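You operate a simulated robot arm through the tools that you are given. There is no shell and no other tool. Be economical: measure what you need, move in short steps, check, and stop when the job is done.

You run a simulated two-armed robot. Do the job below in one go: nothing can be reset, and whatever is moved stays where it is left.

TASK
Carry the white tray with both arms and set it on the clear end of the service table.
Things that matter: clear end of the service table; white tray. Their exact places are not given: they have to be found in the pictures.

It is judged by the outcome, as a careful person would: the job done as asked, and still so three seconds after it is handed in. It fails if anything else is knocked over, pushed out of place, dropped, spilled or broken.

THE ROBOT
Two 7-joint arms with two-finger parallel grippers on one trunk, on a base that drives. Base frame: it is fixed to the floor where the robot stands at the start and does not move with it; the origin is under the middle of the robot, x ahead of it, y to its left, z up. Lengths are in mm, angles in degrees, forces in N, time in s.
The left shoulder is at the start at [50, 161, 1198], the right one opposite. With the tool pointing down near the work surface each hand reaches from about 100 to 640 mm from the robot's upright axis, wherever it stands, measured 20 degrees to its own side. Places, roughly: clear end of the service table [-600, 3800, 800]. Payload 3.43 kg a hand.
The tool frame of a hand sits at the grasp point between the pads (the TCP): z along the fingers, y along the line on which they close. The tips reach 30 mm beyond it. The gripper opens to 94 mm. The fingers are 28 mm wide and 10 mm thick; the gripper's body (50 by 96 mm) begins 55 mm behind the TCP.
Orientation is told as [roll, pitch, yaw] about the base's x, y, z axes, in that order, counted from this pose: with the fingers straight down and closing along the base's y, the tool's x points along the base's -x, its y along +y and its z along -z.

THE INTERFACE
- The arms move only by the tool play_rows. It takes "left_steps", "right_steps" or both (then of equal length, played together; a hand with none holds still); each is text: rows parted by semicolons, each of 7 numbers parted by spaces: the turn, a rotation vector about the base's x, y, z in degrees, then the shift along the base's x, y, z in m, then the finger opening in m, from 0 to 0.094. In form: ax ay az tx ty tz jaw; .... A call has 1 to 20 rows; each row shifts and turns the commanded pose from where the row before left it. Each row takes 0.2 s and may step no farther than 50 mm and 8.6 degrees from the row before; otherwise, or with a gripper value out of range, the whole call is refused. A pose out of reach is approached as far as the arm can. The call stops where the force on the tool passes 40 N (or 10 N more than at its start, if that is more) or the arm is blocked; 0.2 s more then pass. The fingers move at their own pace (about 45 mm/s each) and stop on an object; they squeeze with about 35 N. The grip force told is the motor's: it shows also when the fingers shut on nothing. Time passes only in rows, and 0.2 s behind the last, so rows that do not move let the fingers close. The reply holds the time, the measured pose of the TCP, the force on the tool along the base axes, the opening and the grip force, in the units named above and with some noise, with the torque about the TCP (base axes, N m) and any sound that the robot's microphone picked up, and new pictures: "views" is both (left out), scene, wrist or none (wrist: the cameras of the hands that moved).
- Cameras (640 x 400 px; columns grow to the right, rows downward): "scene" is now at [105.3, -28.3, 1389.7]; the picture's right is [-0.40, -0.92, 0.00], its down [0.05, -0.02, -1.00] and it looks along [0.92, -0.40, 0.05] (base axes); focal length 214 px, centre (320, 200). "left" rides on the left gripper at [76, -14, -102] in its tool frame; the picture's right is [0.18, 0.98, 0.00], its down [-0.75, 0.14, -0.64] and it looks along [-0.63, 0.12, 0.77] (tool axes); focal length 243 px, centre (320, 200). "right" rides on the right gripper at [76, 14, -102] in its tool frame; the picture's right is [-0.18, 0.98, 0.00], its down [-0.75, -0.14, -0.64] and it looks along [-0.63, -0.12, 0.77] (tool axes); focal length 243 px, centre (320, 200).
- lift_body(by): slides the trunk up (or, below 0, down) by that many mm; the arms and the scene camera ride with it, the base frame stays. It gives what a move gives, with no picture.
- steer(legs): drives the robot by 1 to 6 legs, each [ahead, left, turn to the left] in mm, mm and degrees, along the robot's own axes; the way and the turn of a leg run together, so that a leg with both is an arc; at most 1500 mm and 180 degrees a leg. The arms and the cameras ride along, it lands a little off, and it stops where it bumps. It gives what a move gives, and a new picture of the scene camera.
- head_to(pan, tilt): turns the head with the scene camera to pan (to the left, within 80 degrees either way) and tilt (down, from -29 to 69), counted from straight ahead of the robot. It gives what a move gives, and a new picture of the scene camera.
- measure_at(camera, pixels): for up to 12 pixels [column, row] of the newest picture of that camera ("zoom" is the newest enlarged one), the place [x, y, z] in the base frame of the surface seen there, good to about 3 mm, but the place of the scene camera against the robot may be out by one fixed shift of up to 25 mm in any direction. The clock stands still meanwhile.
- zoom(camera, box): a new picture of the part [left, top, right, bottom] of that camera's present view, enlarged. The clock stands still meanwhile.
- hand_in(): hands the job in; it is judged then, once.

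Keep the steps short. Do not move on a guess: measure, check each grasp and each placing, and mend mistakes. In all there are 80 turns and 260 pictures (those below and enlarged ones count). Leave the grippers open and the arms clear of the work at the hand-in unless told otherwise, and finish with a single line.

The tools are called after ">>>" by a JSON object that holds its "api" and its "payload". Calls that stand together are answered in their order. play_rows: Moves the arms, as the interface text tells. Its arguments: {"type":"object","properties":{"left_steps":{"type":"string"},"right_steps":{"type":"string"},"views":{"type":"string","enum":["both","scene","wrist","none"]}},"required":[]} The other tools are called the same way: lift_body (by) slides the trunk up or down; steer (legs) drives the base; head_to (pan, tilt) turns the head that bears the scene camera; measure_at (camera, pixels) gives the place of the surface under pixels of a picture; zoom (camera, box) takes an enlarged picture of a part of a camera's view; hand_in () hands the job in.

At the start:

```text
t: 0.0
left_tcp_pos: [340.8, 61.9, 1409.3]
left_orientation: [-0.2, 0.0, -0.1]
left_contact_force: [-0.3, -0.8, 0.4]
left_ft_torque: [-0.01, 0.03, 0.01]
left_width: 93.8
left_finger_force: 0.1
right_tcp_pos: [350.5, -318.9, 1149.8]
right_orientation: [0.0, 0.0, 0.0]
right_contact_force: [0.5, -0.8, -0.6]
right_ft_torque: [-0.01, 0.01, 0.01]
right_width: 94.1
right_finger_force: 0.1
trunk travel left (down, up): [-225.0, 42.0]
robot x, y, heading: [2.7, 2.5, 0.0]
head pan, tilt: [-23.4, -2.8]
```

scene: 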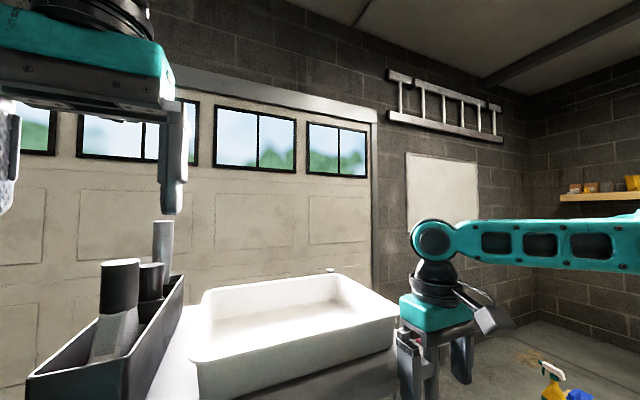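
right: 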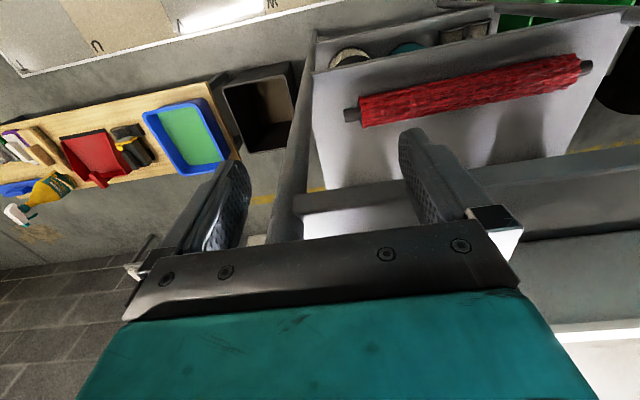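
left: 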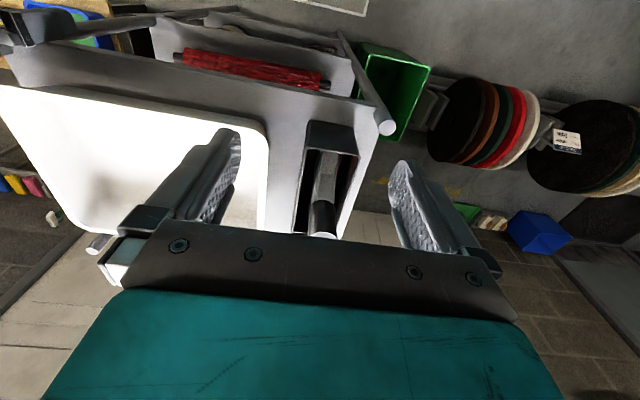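

I see a white tray on a cart ahead, beside a dark holder. I'll turn the head down for a better view.

>>> {"api": "head_to", "payload": {"pan": 0, "tilt": 45}}

```text
t: 1.2
left_tcp_pos: [341.1, 61.8, 1407.3]
left_orientation: [-0.1, 0.0, 0.0]
left_contact_force: [-0.3, -0.6, 0.8]
left_ft_torque: [-0.02, 0.02, -0.02]
left_width: 93.9
left_finger_force: 0.1
right_tcp_pos: [350.4, -318.9, 1149.4]
right_orientation: [0.0, 0.0, -0.2]
right_contact_force: [0.3, -0.5, 0.5]
right_ft_torque: [0.01, 0.01, -0.03]
right_width: 94.2
right_finger_force: 0.1
trunk travel left (down, up): [-225.0, 42.0]
robot x, y, heading: [0.0, -1.7, -0.1]
head pan, tilt: [0.0, 45.0]
```

scene: 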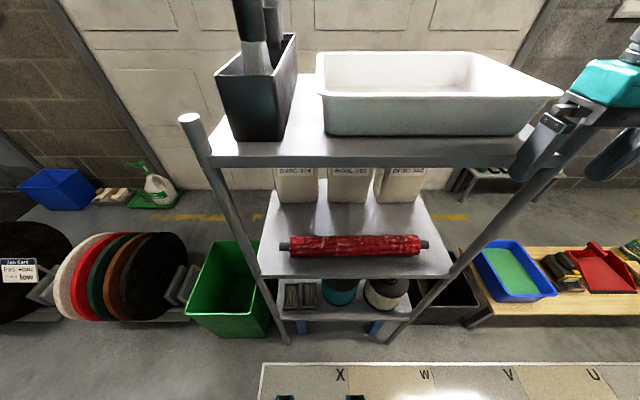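

Measure the tray rim, shelf, holder, posts and a right-gripper reference.

>>> {"api": "measure_at", "payload": {"camera": "scene", "pixels": [[318, 92], [330, 94], [440, 94], [540, 94], [560, 92], [317, 54], [475, 54], [420, 75], [330, 133], [510, 134], [330, 150], [190, 118]]}}

>>> {"api": "measure_at", "payload": {"camera": "scene", "pixels": [[217, 75], [280, 77], [295, 35], [235, 137], [283, 137], [215, 163], [520, 163], [310, 74], [300, 100], [566, 100], [545, 118], [540, 135]]}}

>>> {"api": "zoom", "payload": {"camera": "scene", "box": [180, 0, 640, 288]}}

```text
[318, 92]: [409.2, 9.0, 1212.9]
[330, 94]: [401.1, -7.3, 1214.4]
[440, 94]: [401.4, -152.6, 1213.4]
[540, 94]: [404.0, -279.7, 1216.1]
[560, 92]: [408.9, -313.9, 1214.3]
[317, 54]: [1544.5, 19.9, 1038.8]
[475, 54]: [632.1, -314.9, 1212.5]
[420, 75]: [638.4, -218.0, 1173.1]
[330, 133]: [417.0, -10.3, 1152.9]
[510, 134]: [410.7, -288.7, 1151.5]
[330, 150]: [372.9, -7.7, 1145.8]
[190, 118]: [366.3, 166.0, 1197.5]
```

```text
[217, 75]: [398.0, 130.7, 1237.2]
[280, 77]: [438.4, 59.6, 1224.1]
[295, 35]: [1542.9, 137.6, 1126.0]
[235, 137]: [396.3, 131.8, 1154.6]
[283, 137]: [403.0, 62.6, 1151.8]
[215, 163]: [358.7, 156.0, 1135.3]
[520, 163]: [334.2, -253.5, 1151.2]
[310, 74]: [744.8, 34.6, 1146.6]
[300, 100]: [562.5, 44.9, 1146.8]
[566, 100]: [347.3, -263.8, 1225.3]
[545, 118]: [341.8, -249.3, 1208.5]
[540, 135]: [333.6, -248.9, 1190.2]
```

```text
1.39 times, centred on (410, 144) of scene
```

zoom: 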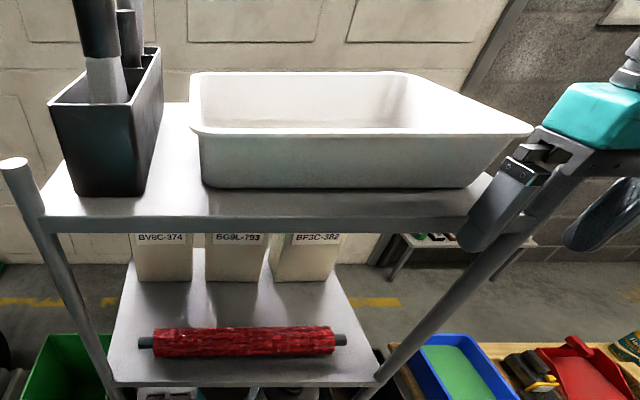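

The tray is about 320 wide (y) and 240 deep (x), its rim at z about 1215. The holder to its left is close, so I'll measure it in the left wrist picture.

>>> {"api": "measure_at", "payload": {"camera": "left", "pixels": [[308, 123], [357, 127], [300, 228], [345, 230], [322, 232], [325, 205], [322, 180], [266, 130], [262, 200], [240, 117], [160, 105], [20, 92]]}}

>>> {"api": "zoom", "payload": {"camera": "left", "box": [220, 80, 420, 240]}}

>>> {"api": "head_to", "payload": {"pan": 0, "tilt": 25}}

```text
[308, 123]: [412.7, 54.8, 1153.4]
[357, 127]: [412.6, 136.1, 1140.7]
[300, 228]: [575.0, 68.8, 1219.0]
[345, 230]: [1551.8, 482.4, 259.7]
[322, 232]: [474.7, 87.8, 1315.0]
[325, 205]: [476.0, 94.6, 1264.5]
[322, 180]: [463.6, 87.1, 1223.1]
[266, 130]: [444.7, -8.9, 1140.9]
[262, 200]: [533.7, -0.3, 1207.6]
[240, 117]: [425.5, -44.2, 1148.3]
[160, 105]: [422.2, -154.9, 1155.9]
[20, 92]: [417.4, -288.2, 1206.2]
```

```text
2.50 times, centred on (320, 160) of left
```

zoom: 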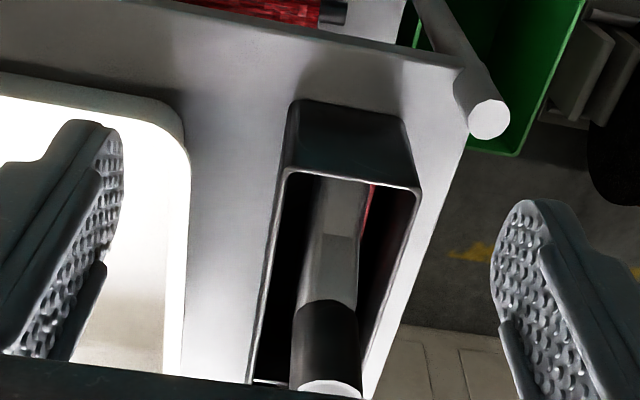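

```text
t: 2.0
left_tcp_pos: [341.3, 61.9, 1406.7]
left_orientation: [0.0, -0.1, 0.0]
left_contact_force: [-0.4, -0.9, -0.1]
left_ft_torque: [0.01, 0.01, 0.01]
left_width: 94.0
left_finger_force: 0.0
right_tcp_pos: [350.5, -318.4, 1150.9]
right_orientation: [-0.1, 0.0, -0.1]
right_contact_force: [0.0, -0.1, -0.4]
right_ft_torque: [0.01, 0.02, -0.02]
right_width: 94.1
right_finger_force: 0.2
trunk travel left (down, up): [-225.0, 42.0]
robot x, y, heading: [2.9, -1.4, -0.1]
head pan, tilt: [0.0, 25.0]
```

scene: 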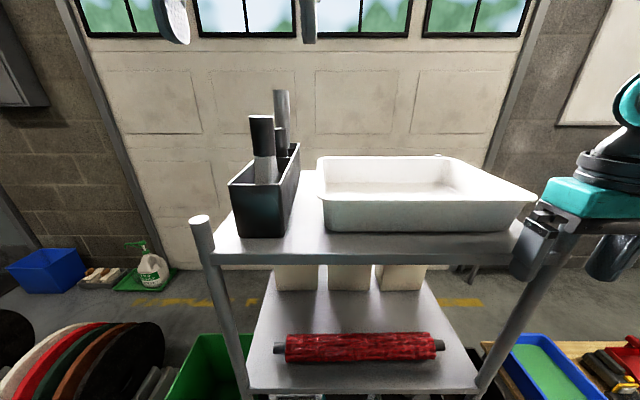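

>>> {"api": "measure_at", "payload": {"camera": "scene", "pixels": [[252, 125], [272, 125], [275, 110], [288, 110], [281, 135], [297, 148], [438, 155], [535, 196], [447, 158], [319, 160], [323, 200], [516, 228]]}}

>>> {"api": "zoom", "payload": {"camera": "scene", "box": [220, 80, 560, 290]}}

```text
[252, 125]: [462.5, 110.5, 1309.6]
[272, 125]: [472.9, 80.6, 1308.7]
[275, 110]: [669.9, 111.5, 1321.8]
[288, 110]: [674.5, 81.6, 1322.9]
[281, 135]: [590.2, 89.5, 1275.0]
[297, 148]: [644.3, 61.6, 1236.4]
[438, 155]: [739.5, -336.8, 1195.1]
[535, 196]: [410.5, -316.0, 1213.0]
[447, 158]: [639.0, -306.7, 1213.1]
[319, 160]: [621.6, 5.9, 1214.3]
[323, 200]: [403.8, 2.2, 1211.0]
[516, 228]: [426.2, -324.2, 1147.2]
```

```text
1.88 times, centred on (390, 185) of scene
```

zoom: 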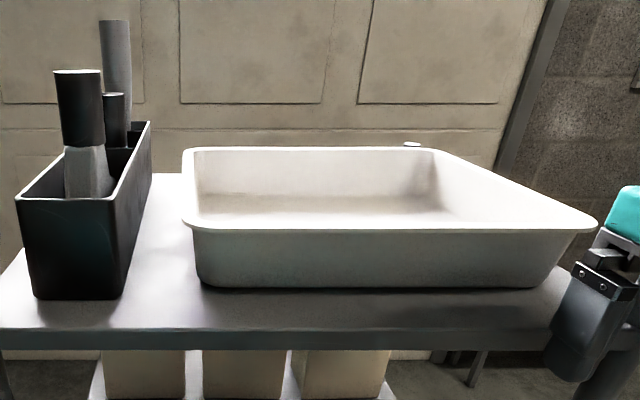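

The front-right post appears to stand between the right fingers, so I'll raise the right hand straight up.

>>> {"api": "play_rows", "payload": {"right_steps": "0 0 0 0 0 0.03 0.094; 0 0 0 0 0 0.04 0.094; 0 0 0 0 0 0.04 0.094; 0 0 0 0 0 0.04 0.094; 0 0 0 0 0 0.04 0.094; 0 0 0 0 0 0.04 0.094"}}

```text
t: 3.4
left_tcp_pos: [341.7, 61.6, 1407.2]
left_orientation: [-0.1, 0.0, 0.1]
left_contact_force: [0.4, -0.7, -0.1]
left_ft_torque: [-0.02, -0.05, 0.06]
left_width: 94.1
left_finger_force: 0.1
right_tcp_pos: [349.1, -318.3, 1382.0]
right_orientation: [0.1, 0.0, 0.0]
right_contact_force: [0.0, 0.2, 0.0]
right_ft_torque: [-0.01, -0.02, 0.01]
right_width: 94.2
right_finger_force: 0.1
trunk travel left (down, up): [-225.0, 42.0]
robot x, y, heading: [-3.1, 1.4, -0.2]
head pan, tilt: [0.0, 25.0]
```

scene: 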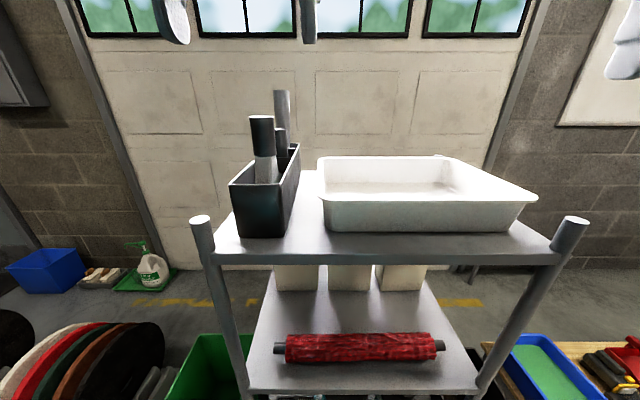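
right: 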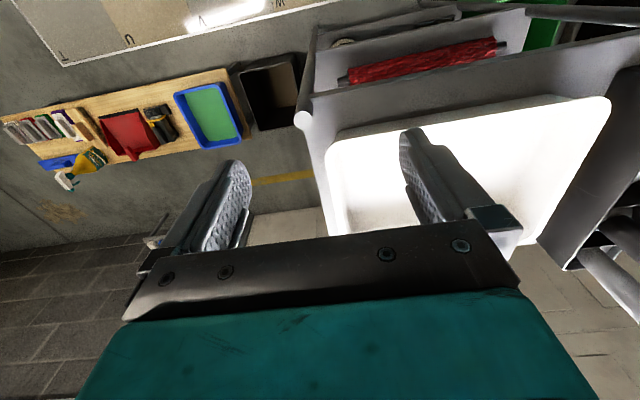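

>>> {"api": "measure_at", "payload": {"camera": "right", "pixels": [[326, 150], [330, 190], [333, 225], [350, 133], [470, 110], [600, 98], [590, 150], [560, 200], [303, 118], [315, 170], [608, 110], [345, 170]]}}

>>> {"api": "zoom", "payload": {"camera": "right", "box": [280, 80, 440, 240]}}

>>> {"api": "head_to", "payload": {"pan": 75, "tilt": 25}}

```text
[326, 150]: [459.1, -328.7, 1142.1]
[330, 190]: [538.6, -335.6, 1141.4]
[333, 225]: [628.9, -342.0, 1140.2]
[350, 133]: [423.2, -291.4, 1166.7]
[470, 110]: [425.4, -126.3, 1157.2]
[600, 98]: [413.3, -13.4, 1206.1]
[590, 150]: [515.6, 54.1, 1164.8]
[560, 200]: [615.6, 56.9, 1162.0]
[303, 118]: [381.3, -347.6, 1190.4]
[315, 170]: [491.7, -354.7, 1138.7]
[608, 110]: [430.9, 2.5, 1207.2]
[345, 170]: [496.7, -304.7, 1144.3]
```

```text
2.50 times, centred on (360, 160) of right
```

zoom: 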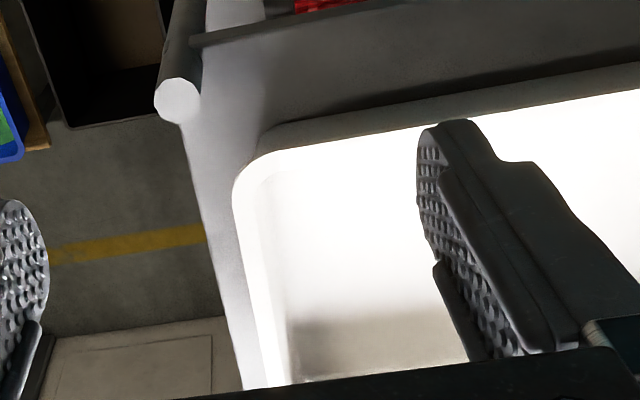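

```text
t: 4.9
left_tcp_pos: [341.0, 61.2, 1408.0]
left_orientation: [-0.1, 0.0, 0.1]
left_contact_force: [-0.4, -0.2, -1.5]
left_ft_torque: [-0.02, 0.0, 0.01]
left_width: 93.9
left_finger_force: 0.0
right_tcp_pos: [348.4, -320.9, 1382.2]
right_orientation: [0.0, 0.0, -0.1]
right_contact_force: [0.0, 0.5, 0.3]
right_ft_torque: [0.01, 0.0, -0.01]
right_width: 94.3
right_finger_force: 0.1
trunk travel left (down, up): [-225.0, 42.0]
robot x, y, heading: [0.9, -0.4, 0.1]
head pan, tilt: [75.0, 25.0]
```

scene: 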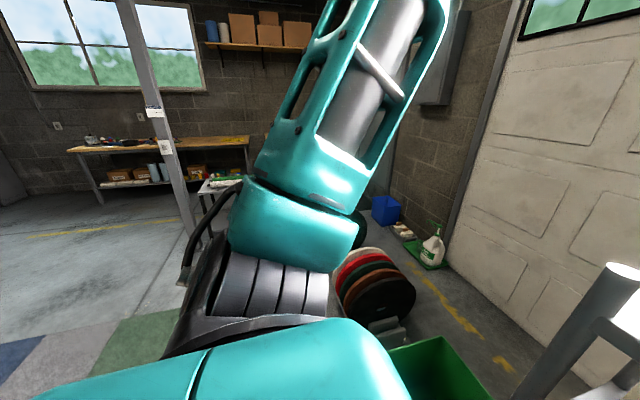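

Both hands are high. I'll drive 155 to the right to centre on the tray (middle y about -155), then look at the tray.

>>> {"api": "steer", "payload": {"legs": [[0, -155, 0]]}}

>>> {"api": "head_to", "payload": {"pan": 0, "tilt": 30}}

```text
t: 6.3
left_tcp_pos: [341.2, -96.5, 1408.2]
left_orientation: [0.0, -0.1, 0.2]
left_contact_force: [0.5, -0.7, -0.3]
left_ft_torque: [-0.01, -0.01, 0.04]
left_width: 93.8
left_finger_force: 0.0
right_tcp_pos: [348.6, -476.9, 1381.8]
right_orientation: [0.0, 0.0, 0.0]
right_contact_force: [-0.4, -0.6, 0.1]
right_ft_torque: [0.0, 0.04, -0.01]
right_width: 94.2
right_finger_force: 0.1
trunk travel left (down, up): [-225.0, 42.0]
robot x, y, heading: [1.9, -152.9, 0.1]
head pan, tilt: [75.0, 25.0]
```

scene: 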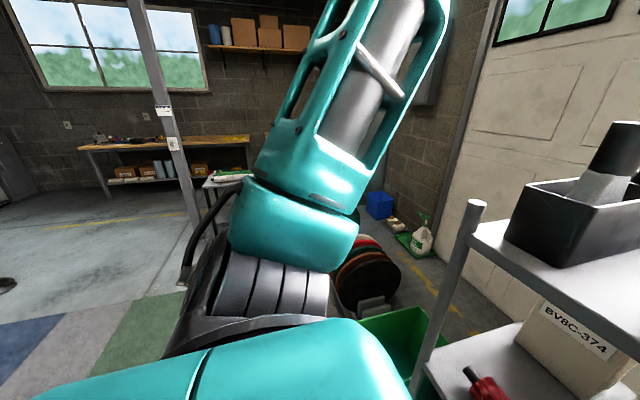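

```text
t: 7.7
left_tcp_pos: [341.5, -96.0, 1407.8]
left_orientation: [-0.1, 0.0, 0.1]
left_contact_force: [0.3, 0.3, -0.8]
left_ft_torque: [0.01, 0.02, -0.01]
left_width: 93.8
left_finger_force: 0.0
right_tcp_pos: [349.0, -476.9, 1382.6]
right_orientation: [0.0, 0.0, -0.1]
right_contact_force: [0.0, 0.2, -0.1]
right_ft_torque: [0.04, 0.0, 0.01]
right_width: 93.9
right_finger_force: 0.0
trunk travel left (down, up): [-225.0, 42.0]
robot x, y, heading: [0.9, -154.2, 0.2]
head pan, tilt: [0.0, 30.0]
```

scene: 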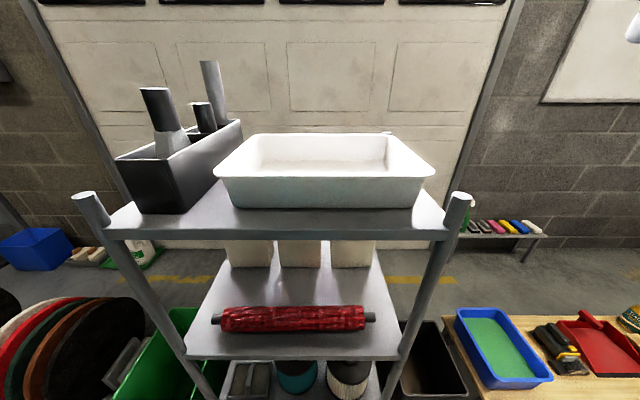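

Move both hands above the tray's end walls (x 520), still high, jaws at 50.

>>> {"api": "play_rows", "payload": {"left_steps": "0 0 0 0.03 0.015 0 0.05; 0 0 0 0.03 0.015 0 0.05; 0 0 0 0.03 0.015 0 0.05; 0 0 0 0.03 0.015 0 0.05; 0 0 0 0.03 0.015 0 0.05; 0 0 0 0.029 0.015 0 0.05", "right_steps": "0 0 0 0.029 0.028 0 0.05; 0 0 0 0.029 0.028 0 0.05; 0 0 0 0.029 0.028 0 0.05; 0 0 0 0.029 0.028 0 0.05; 0 0 0 0.028 0.028 0 0.05; 0 0 0 0.028 0.024 0 0.05"}}

```text
t: 9.1
left_tcp_pos: [501.8, -0.7, 1378.3]
left_orientation: [-0.1, 0.0, 0.1]
left_contact_force: [0.4, 0.5, 0.0]
left_ft_torque: [0.0, 0.01, 0.0]
left_width: 49.8
left_finger_force: 0.0
left hand out of reach, approached as far as the arm can: row 4, 5, 6
right_tcp_pos: [456.4, -364.2, 1310.5]
right_orientation: [-0.1, 0.0, 0.0]
right_contact_force: [0.3, 0.8, -0.3]
right_ft_torque: [0.02, 0.0, 0.02]
right_width: 49.8
right_finger_force: 0.0
right hand out of reach, approached as far as the arm can: row 2, 3, 4, 5, 6
trunk travel left (down, up): [-225.0, 42.0]
robot x, y, heading: [-0.1, -156.7, 0.4]
head pan, tilt: [0.0, 30.0]
```

scene: 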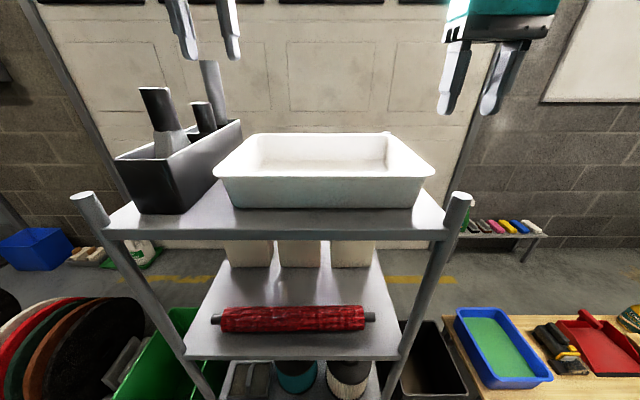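
right: 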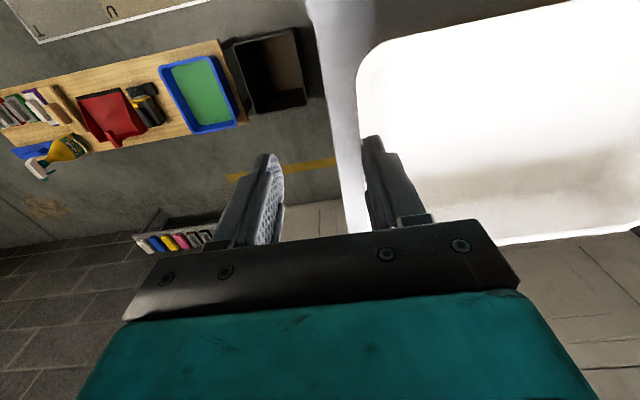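
left: 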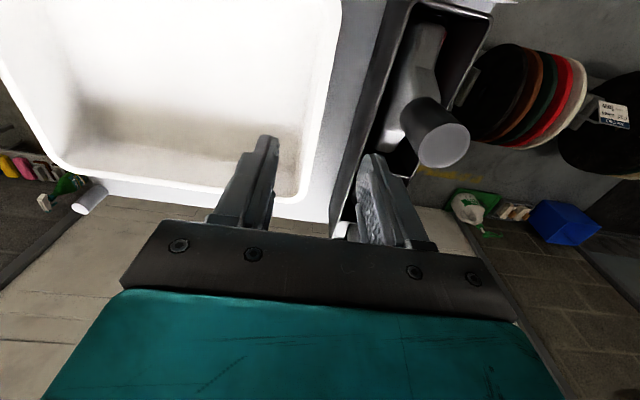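

The reach is short at this height. I'll look down to see how much room the base has ahead.

>>> {"api": "head_to", "payload": {"pan": 0, "tilt": 69}}

>>> {"api": "lift_body", "payload": {"by": 42}}

```text
t: 10.2
left_tcp_pos: [500.8, -1.3, 1377.9]
left_orientation: [-0.1, -0.1, 0.1]
left_contact_force: [0.2, 0.0, 0.2]
left_ft_torque: [0.04, 0.03, -0.01]
left_width: 50.4
left_finger_force: 0.0
right_tcp_pos: [454.7, -363.8, 1310.9]
right_orientation: [0.0, -0.1, 0.0]
right_contact_force: [-0.4, -0.4, -0.7]
right_ft_torque: [-0.02, 0.03, 0.04]
right_width: 50.1
right_finger_force: 0.0
trunk travel left (down, up): [-225.0, 42.0]
robot x, y, heading: [-1.3, -156.2, 0.1]
head pan, tilt: [0.0, 68.8]
```

scene: 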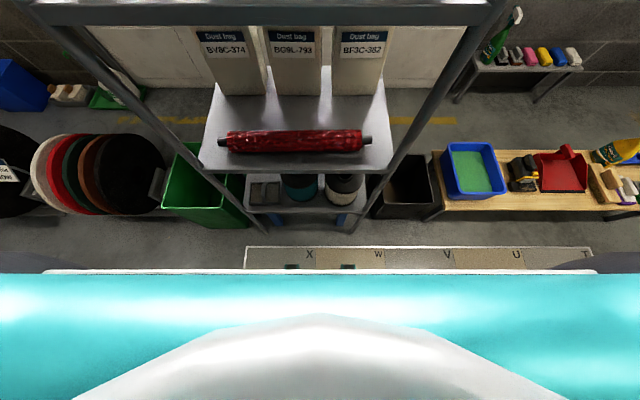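

```text
t: 11.0
left_tcp_pos: [501.0, -1.0, 1420.5]
left_orientation: [-0.1, 0.0, 0.2]
left_contact_force: [0.1, -0.5, -0.2]
left_ft_torque: [-0.03, -0.01, 0.03]
left_width: 50.0
left_finger_force: 0.1
right_tcp_pos: [454.6, -362.3, 1351.9]
right_orientation: [0.0, 0.0, 0.1]
right_contact_force: [-0.5, 0.6, -0.1]
right_ft_torque: [-0.02, -0.04, 0.0]
right_width: 50.0
right_finger_force: 0.1
trunk travel left (down, up): [-267.0, 0.0]
robot x, y, heading: [-0.9, -158.3, 0.1]
head pan, tilt: [0.0, 68.8]
```

>>> {"api": "measure_at", "payload": {"camera": "scene", "pixels": [[320, 285], [320, 272], [100, 285], [540, 285], [300, 213], [300, 236], [345, 232], [255, 230], [420, 215], [220, 225], [290, 265], [440, 210]]}}

```text
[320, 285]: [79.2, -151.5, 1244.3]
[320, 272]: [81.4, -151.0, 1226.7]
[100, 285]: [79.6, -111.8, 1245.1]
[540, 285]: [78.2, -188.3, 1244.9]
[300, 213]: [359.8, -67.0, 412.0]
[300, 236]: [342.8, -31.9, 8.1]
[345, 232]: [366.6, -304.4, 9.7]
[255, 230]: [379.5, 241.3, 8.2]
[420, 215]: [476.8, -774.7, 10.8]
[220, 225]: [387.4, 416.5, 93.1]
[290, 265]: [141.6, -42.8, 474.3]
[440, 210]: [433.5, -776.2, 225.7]
```

>>> {"api": "measure_at", "payload": {"camera": "scene", "pixels": [[400, 255], [400, 266], [348, 266], [260, 266], [200, 268], [50, 268], [60, 262], [400, 245], [610, 262], [275, 233], [325, 233], [170, 240]]}}

>>> {"api": "zoom", "payload": {"camera": "scene", "box": [200, 170, 440, 320]}}

```text
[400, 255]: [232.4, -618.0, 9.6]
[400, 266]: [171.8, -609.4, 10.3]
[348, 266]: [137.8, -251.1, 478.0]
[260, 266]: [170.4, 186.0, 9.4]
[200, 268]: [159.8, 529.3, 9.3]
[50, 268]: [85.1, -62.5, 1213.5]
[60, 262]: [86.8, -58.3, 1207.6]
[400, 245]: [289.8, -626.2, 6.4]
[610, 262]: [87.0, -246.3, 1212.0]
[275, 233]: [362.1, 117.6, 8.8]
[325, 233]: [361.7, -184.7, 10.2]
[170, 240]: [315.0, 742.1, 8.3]
```

```text
2.67 times, centred on (320, 245) of scene
```

zoom: 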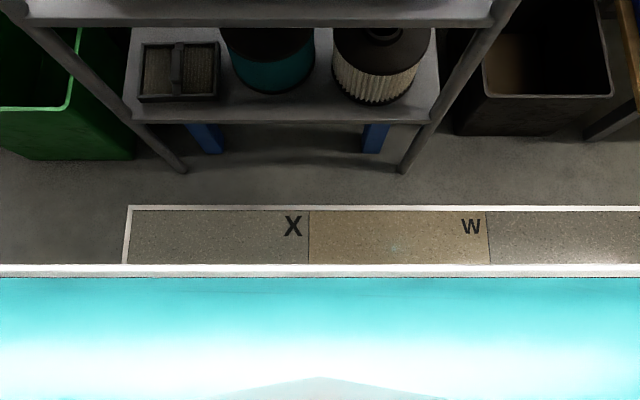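

The base front lies at x of about 140 and the cart starts at 360, so 100 ahead is safe. Both hands stay above everything.

>>> {"api": "steer", "payload": {"legs": [[100, 0, 0]]}}

>>> {"api": "head_to", "payload": {"pan": 0, "tilt": 40}}

>>> {"api": "play_rows", "payload": {"left_steps": "0 0 0 0 0 0 0.05", "right_steps": "0 0 0 0 0 0 0.05"}}

```text
t: 12.1
left_tcp_pos: [553.5, -2.3, 1418.5]
left_orientation: [0.0, -0.1, 0.2]
left_contact_force: [-0.6, -0.4, -0.1]
left_ft_torque: [0.0, -0.03, 0.01]
left_width: 49.9
left_finger_force: 0.1
right_tcp_pos: [506.2, -363.0, 1351.8]
right_orientation: [0.0, 0.2, -0.1]
right_contact_force: [-0.3, -0.3, -0.6]
right_ft_torque: [0.0, 0.0, -0.01]
right_width: 49.9
right_finger_force: 0.1
trunk travel left (down, up): [-267.0, 0.0]
robot x, y, heading: [53.0, -153.4, 0.1]
head pan, tilt: [0.0, 68.8]
stopped in leg 1: the robot was blocked; the commanded pose is now the measured one
```

scene: 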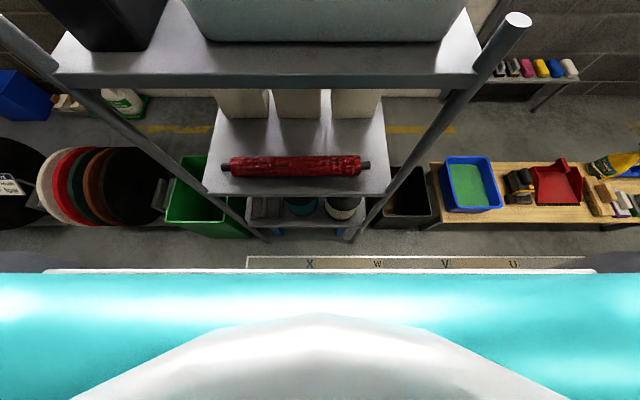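

```text
t: 13.0
left_tcp_pos: [554.6, -1.1, 1418.3]
left_orientation: [0.0, 0.1, 0.2]
left_contact_force: [0.7, -1.0, 0.3]
left_ft_torque: [0.0, -0.03, -0.02]
left_width: 50.3
left_finger_force: 0.1
right_tcp_pos: [507.1, -362.5, 1350.4]
right_orientation: [0.0, 0.1, -0.1]
right_contact_force: [0.1, 0.2, -0.4]
right_ft_torque: [-0.02, 0.0, -0.03]
right_width: 50.1
right_finger_force: 0.0
trunk travel left (down, up): [-267.0, 0.0]
robot x, y, heading: [51.2, -158.2, -0.0]
head pan, tilt: [0.0, 40.0]
```

scene: 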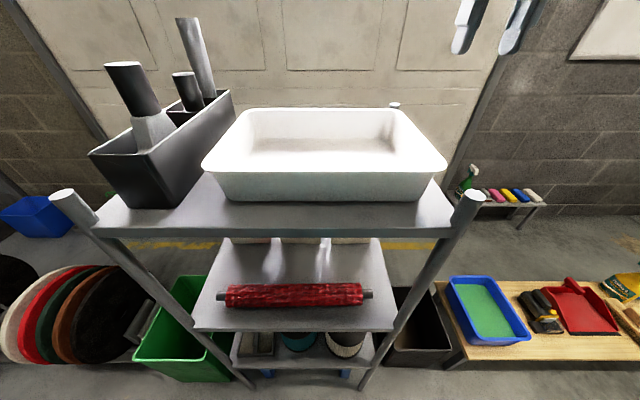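

```text
t: 13.4
left_tcp_pos: [553.2, -1.0, 1416.8]
left_orientation: [0.0, 0.1, 0.2]
left_contact_force: [-0.5, -0.3, -0.4]
left_ft_torque: [-0.03, -0.02, 0.02]
left_width: 49.9
left_finger_force: 0.1
right_tcp_pos: [507.8, -362.6, 1351.8]
right_orientation: [0.1, 0.2, -0.1]
right_contact_force: [0.2, -0.1, 0.3]
right_ft_torque: [0.03, 0.01, -0.05]
right_width: 50.0
right_finger_force: 0.1
trunk travel left (down, up): [-267.0, 0.0]
robot x, y, heading: [54.6, -158.2, 0.1]
head pan, tilt: [0.0, 40.0]
```

scene: 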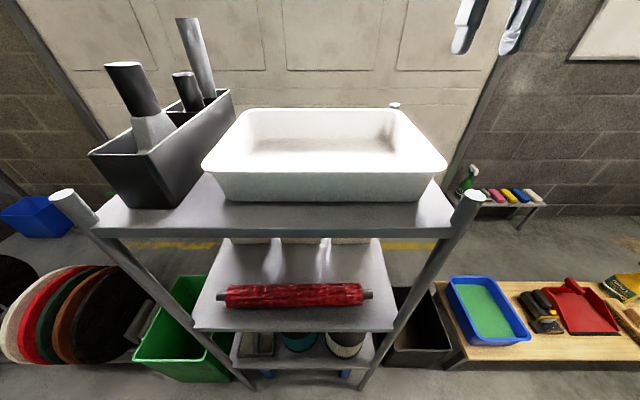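
right: 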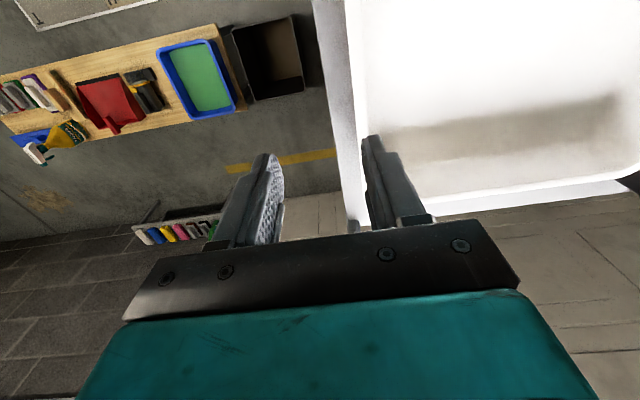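
left: 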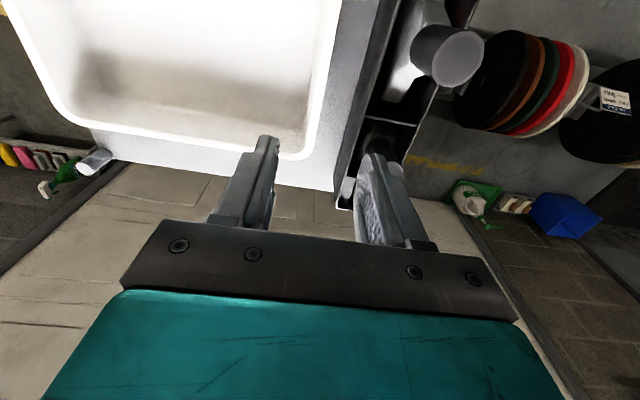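

The base was blocked at x 53. I'll check whether the cart or tray moved.

>>> {"api": "measure_at", "payload": {"camera": "scene", "pixels": [[205, 163], [215, 172], [320, 173], [430, 172], [446, 160], [75, 195], [470, 198], [235, 115], [400, 112], [395, 105], [235, 95], [217, 195]]}}

>>> {"api": "measure_at", "payload": {"camera": "left", "pixels": [[338, 20], [333, 60], [327, 100], [318, 140], [310, 155], [200, 138], [90, 122], [349, 195], [385, 60], [375, 110], [425, 45], [440, 70]]}}

>>> {"api": "measure_at", "payload": {"camera": "right", "pixels": [[348, 20], [354, 60], [358, 100], [361, 130], [430, 206], [520, 197], [600, 188], [352, 227], [640, 165], [325, 60], [330, 100], [370, 60]]}}

```text
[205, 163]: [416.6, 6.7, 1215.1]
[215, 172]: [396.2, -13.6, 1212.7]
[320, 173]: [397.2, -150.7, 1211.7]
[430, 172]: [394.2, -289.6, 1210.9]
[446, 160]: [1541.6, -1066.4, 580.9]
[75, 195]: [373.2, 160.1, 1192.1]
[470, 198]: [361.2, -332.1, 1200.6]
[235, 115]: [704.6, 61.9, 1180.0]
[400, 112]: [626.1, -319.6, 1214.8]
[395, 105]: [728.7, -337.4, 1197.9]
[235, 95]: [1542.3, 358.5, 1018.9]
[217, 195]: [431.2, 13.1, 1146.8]
```

```text
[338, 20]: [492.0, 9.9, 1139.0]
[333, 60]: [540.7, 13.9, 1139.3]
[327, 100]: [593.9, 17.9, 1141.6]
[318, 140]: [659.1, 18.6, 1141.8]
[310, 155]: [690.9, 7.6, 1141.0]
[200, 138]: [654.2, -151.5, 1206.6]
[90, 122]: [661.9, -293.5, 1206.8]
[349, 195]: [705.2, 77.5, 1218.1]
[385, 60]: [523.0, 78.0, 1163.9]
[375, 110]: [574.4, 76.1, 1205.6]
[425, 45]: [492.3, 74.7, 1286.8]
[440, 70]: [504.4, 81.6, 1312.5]
```

```text
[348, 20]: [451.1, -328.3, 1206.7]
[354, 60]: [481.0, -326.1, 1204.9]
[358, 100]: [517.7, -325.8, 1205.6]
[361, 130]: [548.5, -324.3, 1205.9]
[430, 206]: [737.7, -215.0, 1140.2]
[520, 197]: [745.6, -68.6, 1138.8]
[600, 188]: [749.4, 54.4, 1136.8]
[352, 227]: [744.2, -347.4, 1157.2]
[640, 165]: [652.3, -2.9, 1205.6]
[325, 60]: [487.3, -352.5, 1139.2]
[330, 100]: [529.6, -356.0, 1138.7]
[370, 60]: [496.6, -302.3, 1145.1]
```

Nothing moved. By the wrist cameras the rim is at z 1207, outer edges at y -326 and -1, x 413 to 657. I'll lower both hands to z 1260 above the end walls at x 535, tilted 6 degrees with the wall slope.

>>> {"api": "play_rows", "payload": {"left_steps": "-1.5 0 0 -0.0045 -0.002 -0.039 0.05; -1.5 0 0 -0.0045 -0.002 -0.039 0.05; -1.5 0 0 -0.0045 -0.002 -0.039 0.05; -1.5 0 0 -0.0045 -0.002 -0.039 0.05", "right_steps": "1.5 0 0 0.00675 0.01125 -0.023 0.05; 1.5 0 0 0.00675 0.01125 -0.023 0.05; 1.5 0 0 0.00675 0.01125 -0.023 0.05; 1.5 0 0 0.00675 0.01125 -0.023 0.05"}}

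```text
t: 14.4
left_tcp_pos: [535.3, -9.0, 1262.7]
left_orientation: [-6.2, 0.1, 0.3]
left_contact_force: [0.2, 0.3, 0.4]
left_ft_torque: [-0.02, -0.02, 0.0]
left_width: 50.0
left_finger_force: 0.0
right_tcp_pos: [538.3, -320.0, 1257.6]
right_orientation: [6.1, 0.2, 0.0]
right_contact_force: [0.5, 0.3, -0.3]
right_ft_torque: [-0.01, 0.0, -0.03]
right_width: 50.1
right_finger_force: 0.2
trunk travel left (down, up): [-267.0, 0.0]
robot x, y, heading: [50.5, -155.5, 0.1]
head pan, tilt: [0.0, 40.0]
```

scene: 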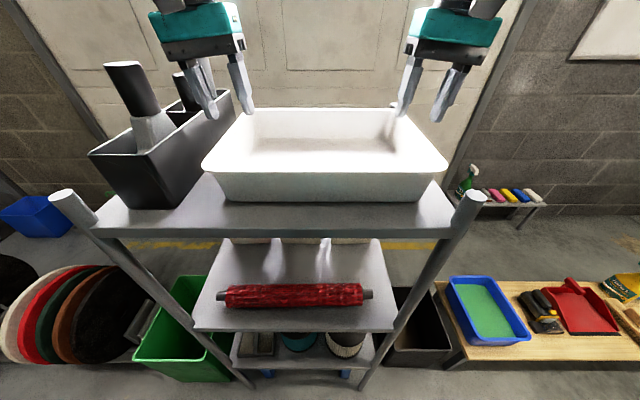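
right: 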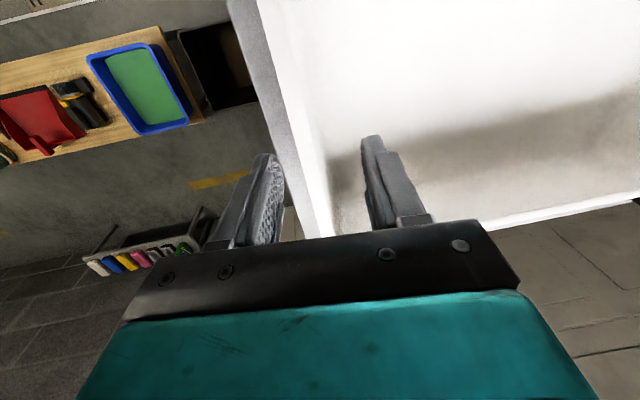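
left: 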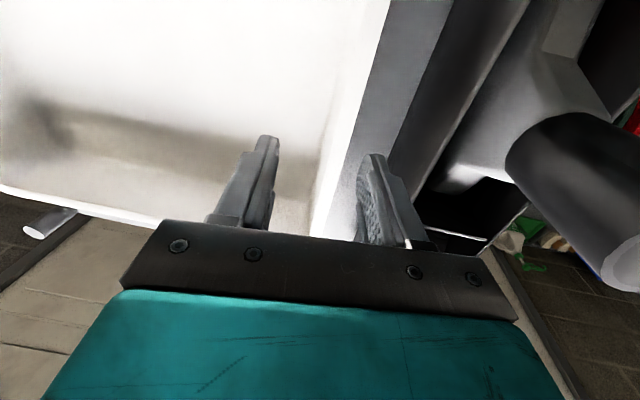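

The rim lies between the fingers on both sides. I'll zoom and measure the wall and rim profile.

>>> {"api": "zoom", "payload": {"camera": "left", "box": [230, 90, 430, 250]}}

>>> {"api": "measure_at", "payload": {"camera": "left", "pixels": [[340, 180], [334, 180], [326, 180], [322, 180], [316, 180], [346, 180], [348, 160], [318, 215], [325, 215], [310, 170], [352, 180], [330, 210]]}}

>>> {"api": "zoom", "payload": {"camera": "right", "box": [210, 90, 410, 250]}}

>>> {"api": "measure_at", "payload": {"camera": "right", "pixels": [[290, 160], [294, 160], [298, 160], [302, 160], [308, 160], [314, 160], [320, 160], [305, 190], [312, 200], [318, 200], [325, 200], [332, 200]]}}

```text
2.50 times, centred on (330, 170) of left
```

zoom: 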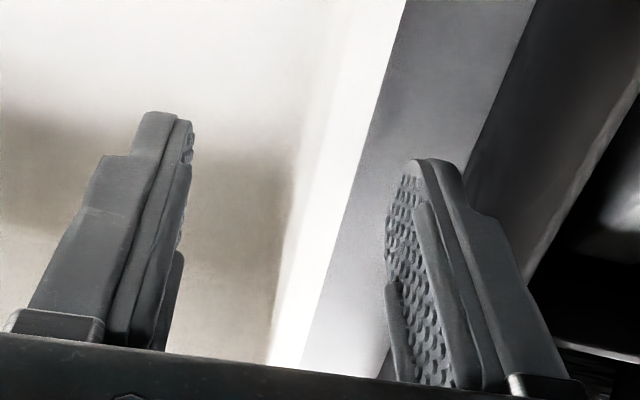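

```text
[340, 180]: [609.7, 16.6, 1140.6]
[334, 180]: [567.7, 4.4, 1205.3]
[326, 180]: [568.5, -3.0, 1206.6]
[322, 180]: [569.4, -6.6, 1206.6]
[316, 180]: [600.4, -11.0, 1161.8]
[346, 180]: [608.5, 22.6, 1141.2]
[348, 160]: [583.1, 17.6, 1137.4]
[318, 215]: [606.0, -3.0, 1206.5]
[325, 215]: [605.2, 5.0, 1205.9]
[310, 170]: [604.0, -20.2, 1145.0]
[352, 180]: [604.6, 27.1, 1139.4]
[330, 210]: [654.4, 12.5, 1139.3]
```

```text
2.50 times, centred on (310, 170) of right
```

zoom: 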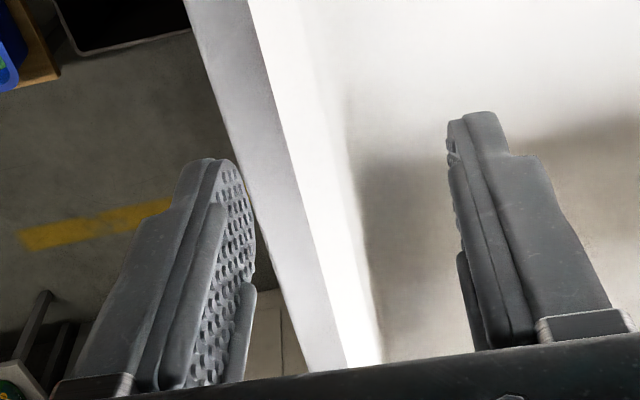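

```text
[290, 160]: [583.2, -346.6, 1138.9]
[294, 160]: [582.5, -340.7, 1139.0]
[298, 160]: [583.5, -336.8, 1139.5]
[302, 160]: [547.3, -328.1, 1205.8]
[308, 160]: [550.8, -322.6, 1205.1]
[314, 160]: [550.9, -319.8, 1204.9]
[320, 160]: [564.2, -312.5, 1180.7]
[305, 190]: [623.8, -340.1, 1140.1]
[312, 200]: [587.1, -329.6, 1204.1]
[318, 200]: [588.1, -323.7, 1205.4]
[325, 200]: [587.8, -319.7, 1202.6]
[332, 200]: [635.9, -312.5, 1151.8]
```

Lip is y -8..+6 on the left and -330..-318 on the right, with walls sloping inward. Descend to TCP z 1195, centred on the lips.

>>> {"api": "play_rows", "payload": {"left_steps": "0 0 0 0 0.002 -0.017 0.05; 0 0 0 0 0.002 -0.017 0.05; 0 0 0 0 0.002 -0.017 0.05; 0 0 0 0 0.001 -0.017 0.05", "right_steps": "0 0 0 0 -0.001 -0.0155 0.05; 0 0 0 0 -0.001 -0.0155 0.05; 0 0 0 0 -0.001 -0.0155 0.05; 0 0 0 -0.001 0 -0.0155 0.05"}}

```text
t: 15.4
left_tcp_pos: [537.4, -1.8, 1193.6]
left_orientation: [-6.1, 0.1, 0.2]
left_contact_force: [0.3, 0.3, 0.7]
left_ft_torque: [-0.01, -0.02, -0.01]
left_width: 50.2
left_finger_force: 0.1
right_tcp_pos: [536.3, -322.1, 1197.9]
right_orientation: [6.1, 0.1, -0.1]
right_contact_force: [-0.7, -0.2, -0.3]
right_ft_torque: [0.02, 0.0, 0.03]
right_width: 49.7
right_finger_force: 0.1
trunk travel left (down, up): [-267.0, 0.0]
robot x, y, heading: [54.3, -156.2, 0.1]
head pan, tilt: [0.0, 40.0]
```

scene: 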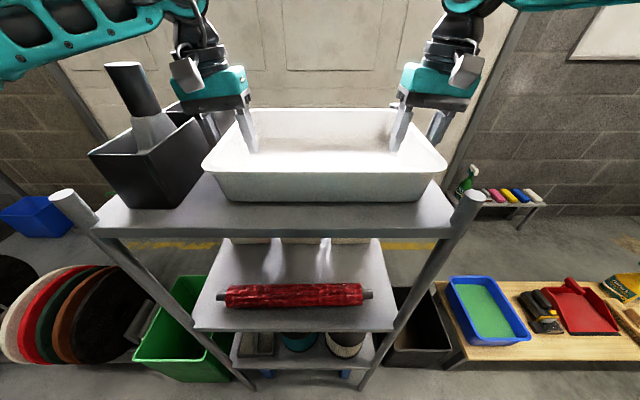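
right: 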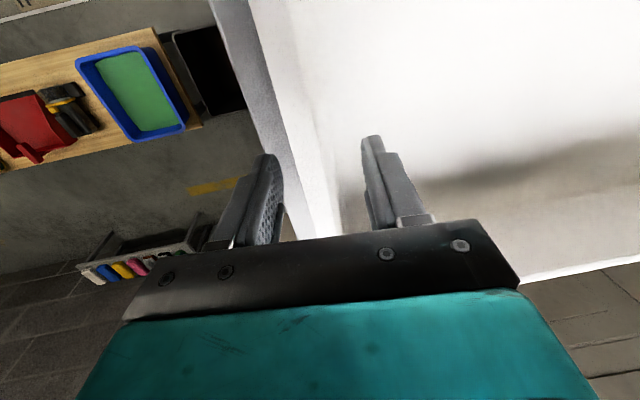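
left: 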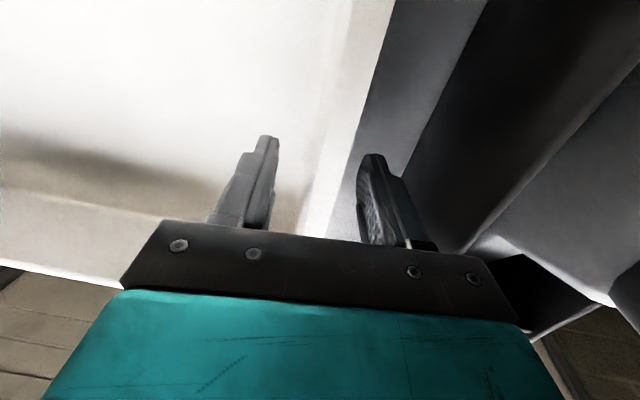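

Both straddle the walls with no contact. Close both grippers.

>>> {"api": "play_rows", "payload": {"left_steps": "0 0 0 0 0 0 0.035; 0 0 0 0 0 0 0.02; 0 0 0 0 0 0 0.01; 0 0 0 0 0 0 0; 0 0 0 0 0 0 0; 0 0 0 0 0 0 0", "right_steps": "0 0 0 0 0 0 0.035; 0 0 0 0 0 0 0.02; 0 0 0 0 0 0 0.01; 0 0 0 0 0 0 0; 0 0 0 0 0 0 0; 0 0 0 0 0 0 0"}}

```text
t: 16.8
left_tcp_pos: [536.7, -5.9, 1193.7]
left_orientation: [-6.3, 0.1, -0.3]
left_contact_force: [0.7, -34.6, -0.3]
left_ft_torque: [0.53, 0.31, 0.1]
left_width: 8.5
left_finger_force: 34.7
right_tcp_pos: [536.2, -320.3, 1198.8]
right_orientation: [6.4, 0.2, 0.3]
right_contact_force: [0.9, 34.7, -0.6]
right_ft_torque: [-0.31, -0.14, -0.09]
right_width: 8.4
right_finger_force: 35.1
trunk travel left (down, up): [-267.0, 0.0]
robot x, y, heading: [49.8, -156.1, -0.0]
head pan, tilt: [0.0, 40.0]
```

scene: 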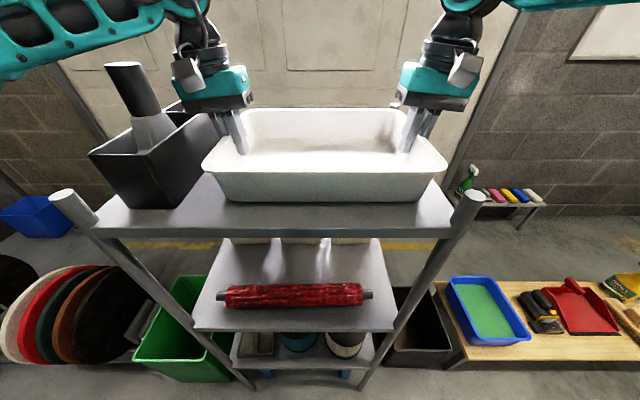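
right: 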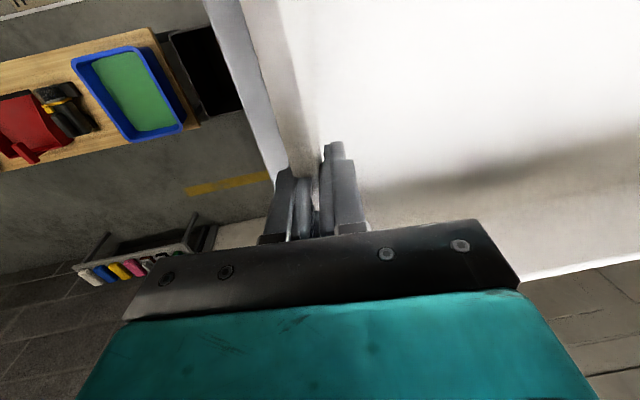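
left: 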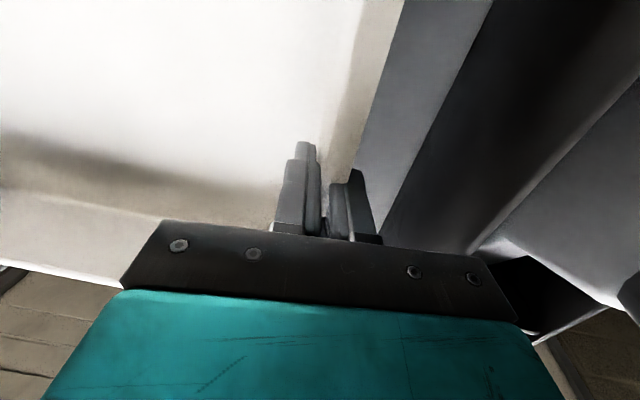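

The grip reads 35 N at 8.4 mm, but each hand shows a side load of about 35 N. I'll zoom to see how the fingers sit.

>>> {"api": "zoom", "payload": {"camera": "left", "box": [260, 110, 420, 240]}}

>>> {"api": "zoom", "payload": {"camera": "right", "box": [220, 110, 380, 240]}}

>>> {"api": "zoom", "payload": {"camera": "scene", "box": [190, 60, 460, 210]}}

```text
3.08 times, centred on (340, 175) of left
```

zoom: 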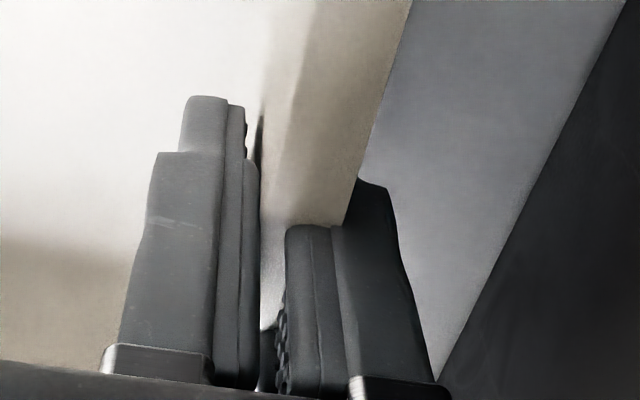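

```text
3.08 times, centred on (300, 175) of right
```

zoom: 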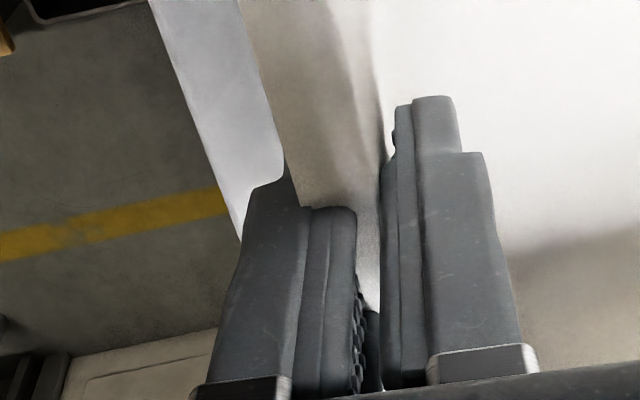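

```text
2.37 times, centred on (325, 135) of scene
```

zoom: 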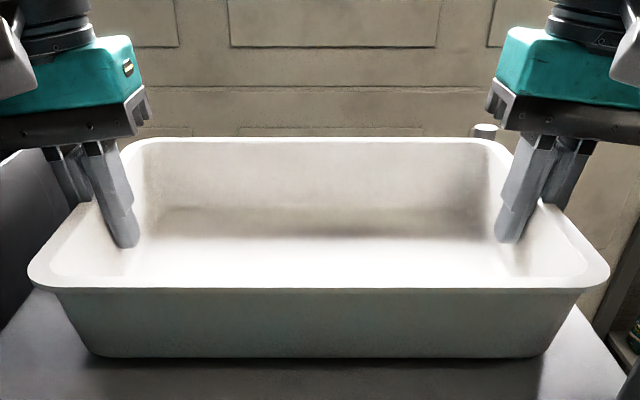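

The walls are held between the pads, but the inner fingers press the walls outward. I'll shift each hand 3 mm inward to relieve it.

>>> {"api": "play_rows", "payload": {"left_steps": "0 0 0 0 -0.0015 0 0; 0 0 0 0 -0.0015 0 0; 0 0 0 0 0 0 0", "right_steps": "0 0 0 0 0.0015 0 0; 0 0 0 0 0.0015 0 0; 0 0 0 0 0 0 0", "views": "none"}}

```text
t: 17.6
left_tcp_pos: [536.7, -5.0, 1193.2]
left_orientation: [-6.0, 0.1, 0.3]
left_contact_force: [-1.0, -18.9, -0.1]
left_ft_torque: [0.33, -0.42, -0.24]
left_width: 8.0
left_finger_force: 34.9
right_tcp_pos: [534.5, -319.7, 1197.3]
right_orientation: [6.0, 0.1, -0.2]
right_contact_force: [2.5, 15.6, 7.1]
right_ft_torque: [-0.18, 1.01, 0.18]
right_width: 8.0
right_finger_force: 35.2
trunk travel left (down, up): [-267.0, 0.0]
robot x, y, heading: [52.3, -160.5, 0.3]
head pan, tilt: [0.0, 40.0]
```

Side load halved. One more 3 mm inward each.

>>> {"api": "play_rows", "payload": {"left_steps": "0 0 0 0 -0.0015 0 0; 0 0 0 0 -0.0015 0 0; 0 0 0 0 0 0 0", "right_steps": "0 0 0 0 0.0015 0 0; 0 0 0 0 0.001 0 0; 0 0 0 0 0 0 0", "views": "none"}}

```text
t: 18.4
left_tcp_pos: [535.4, -5.0, 1193.8]
left_orientation: [-5.8, 0.2, 0.7]
left_contact_force: [1.8, 19.2, 0.1]
left_ft_torque: [0.1, -0.11, -0.38]
left_width: 7.9
left_finger_force: 35.7
right_tcp_pos: [535.0, -318.3, 1197.8]
right_orientation: [5.5, 0.1, -0.3]
right_contact_force: [1.3, -21.9, 14.5]
right_ft_torque: [-0.06, -0.07, 0.31]
right_width: 8.2
right_finger_force: 34.6
trunk travel left (down, up): [-267.0, 0.0]
robot x, y, heading: [49.1, -153.8, 0.0]
head pan, tilt: [0.0, 40.0]
```

Now it's slightly compressed. I'll back out 1.3 mm each and lift 30 mm as a test.

>>> {"api": "play_rows", "payload": {"left_steps": "0 0 0 0 0.0013 0 0; 0 0 0 0 0 0.005 0; 0 0 0 0 0 0.01 0; 0 0 0 0 0 0.015 0; 0 0 0 0 0 0 0", "right_steps": "0 0 0 0 -0.0013 0 0; 0 0 0 0 0 0.005 0; 0 0 0 0 0 0.01 0; 0 0 0 0 0 0.015 0; 0 0 0 0 0 0 0"}}

```text
t: 19.6
left_tcp_pos: [536.5, -5.4, 1224.1]
left_orientation: [-5.8, 0.2, 0.4]
left_contact_force: [-0.9, 27.3, -2.0]
left_ft_torque: [0.14, -0.06, -0.27]
left_width: 8.0
left_finger_force: 35.3
right_tcp_pos: [534.8, -318.4, 1227.2]
right_orientation: [5.8, 0.2, -0.2]
right_contact_force: [0.8, -27.4, -0.2]
right_ft_torque: [0.07, 0.08, -0.01]
right_width: 8.1
right_finger_force: 35.6
trunk travel left (down, up): [-267.0, 0.0]
robot x, y, heading: [50.5, -156.6, 0.3]
head pan, tilt: [0.0, 40.0]
```

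scene: 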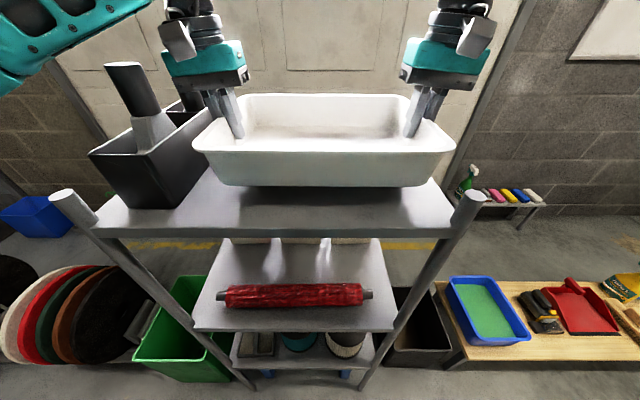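
right: 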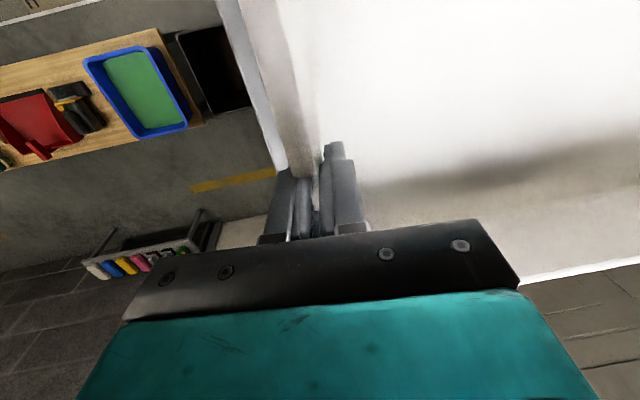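
left: 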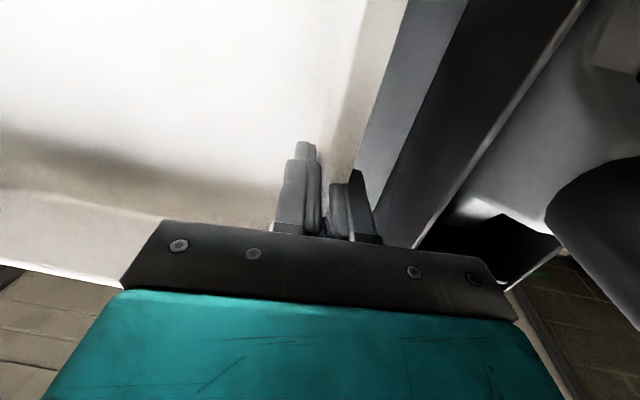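

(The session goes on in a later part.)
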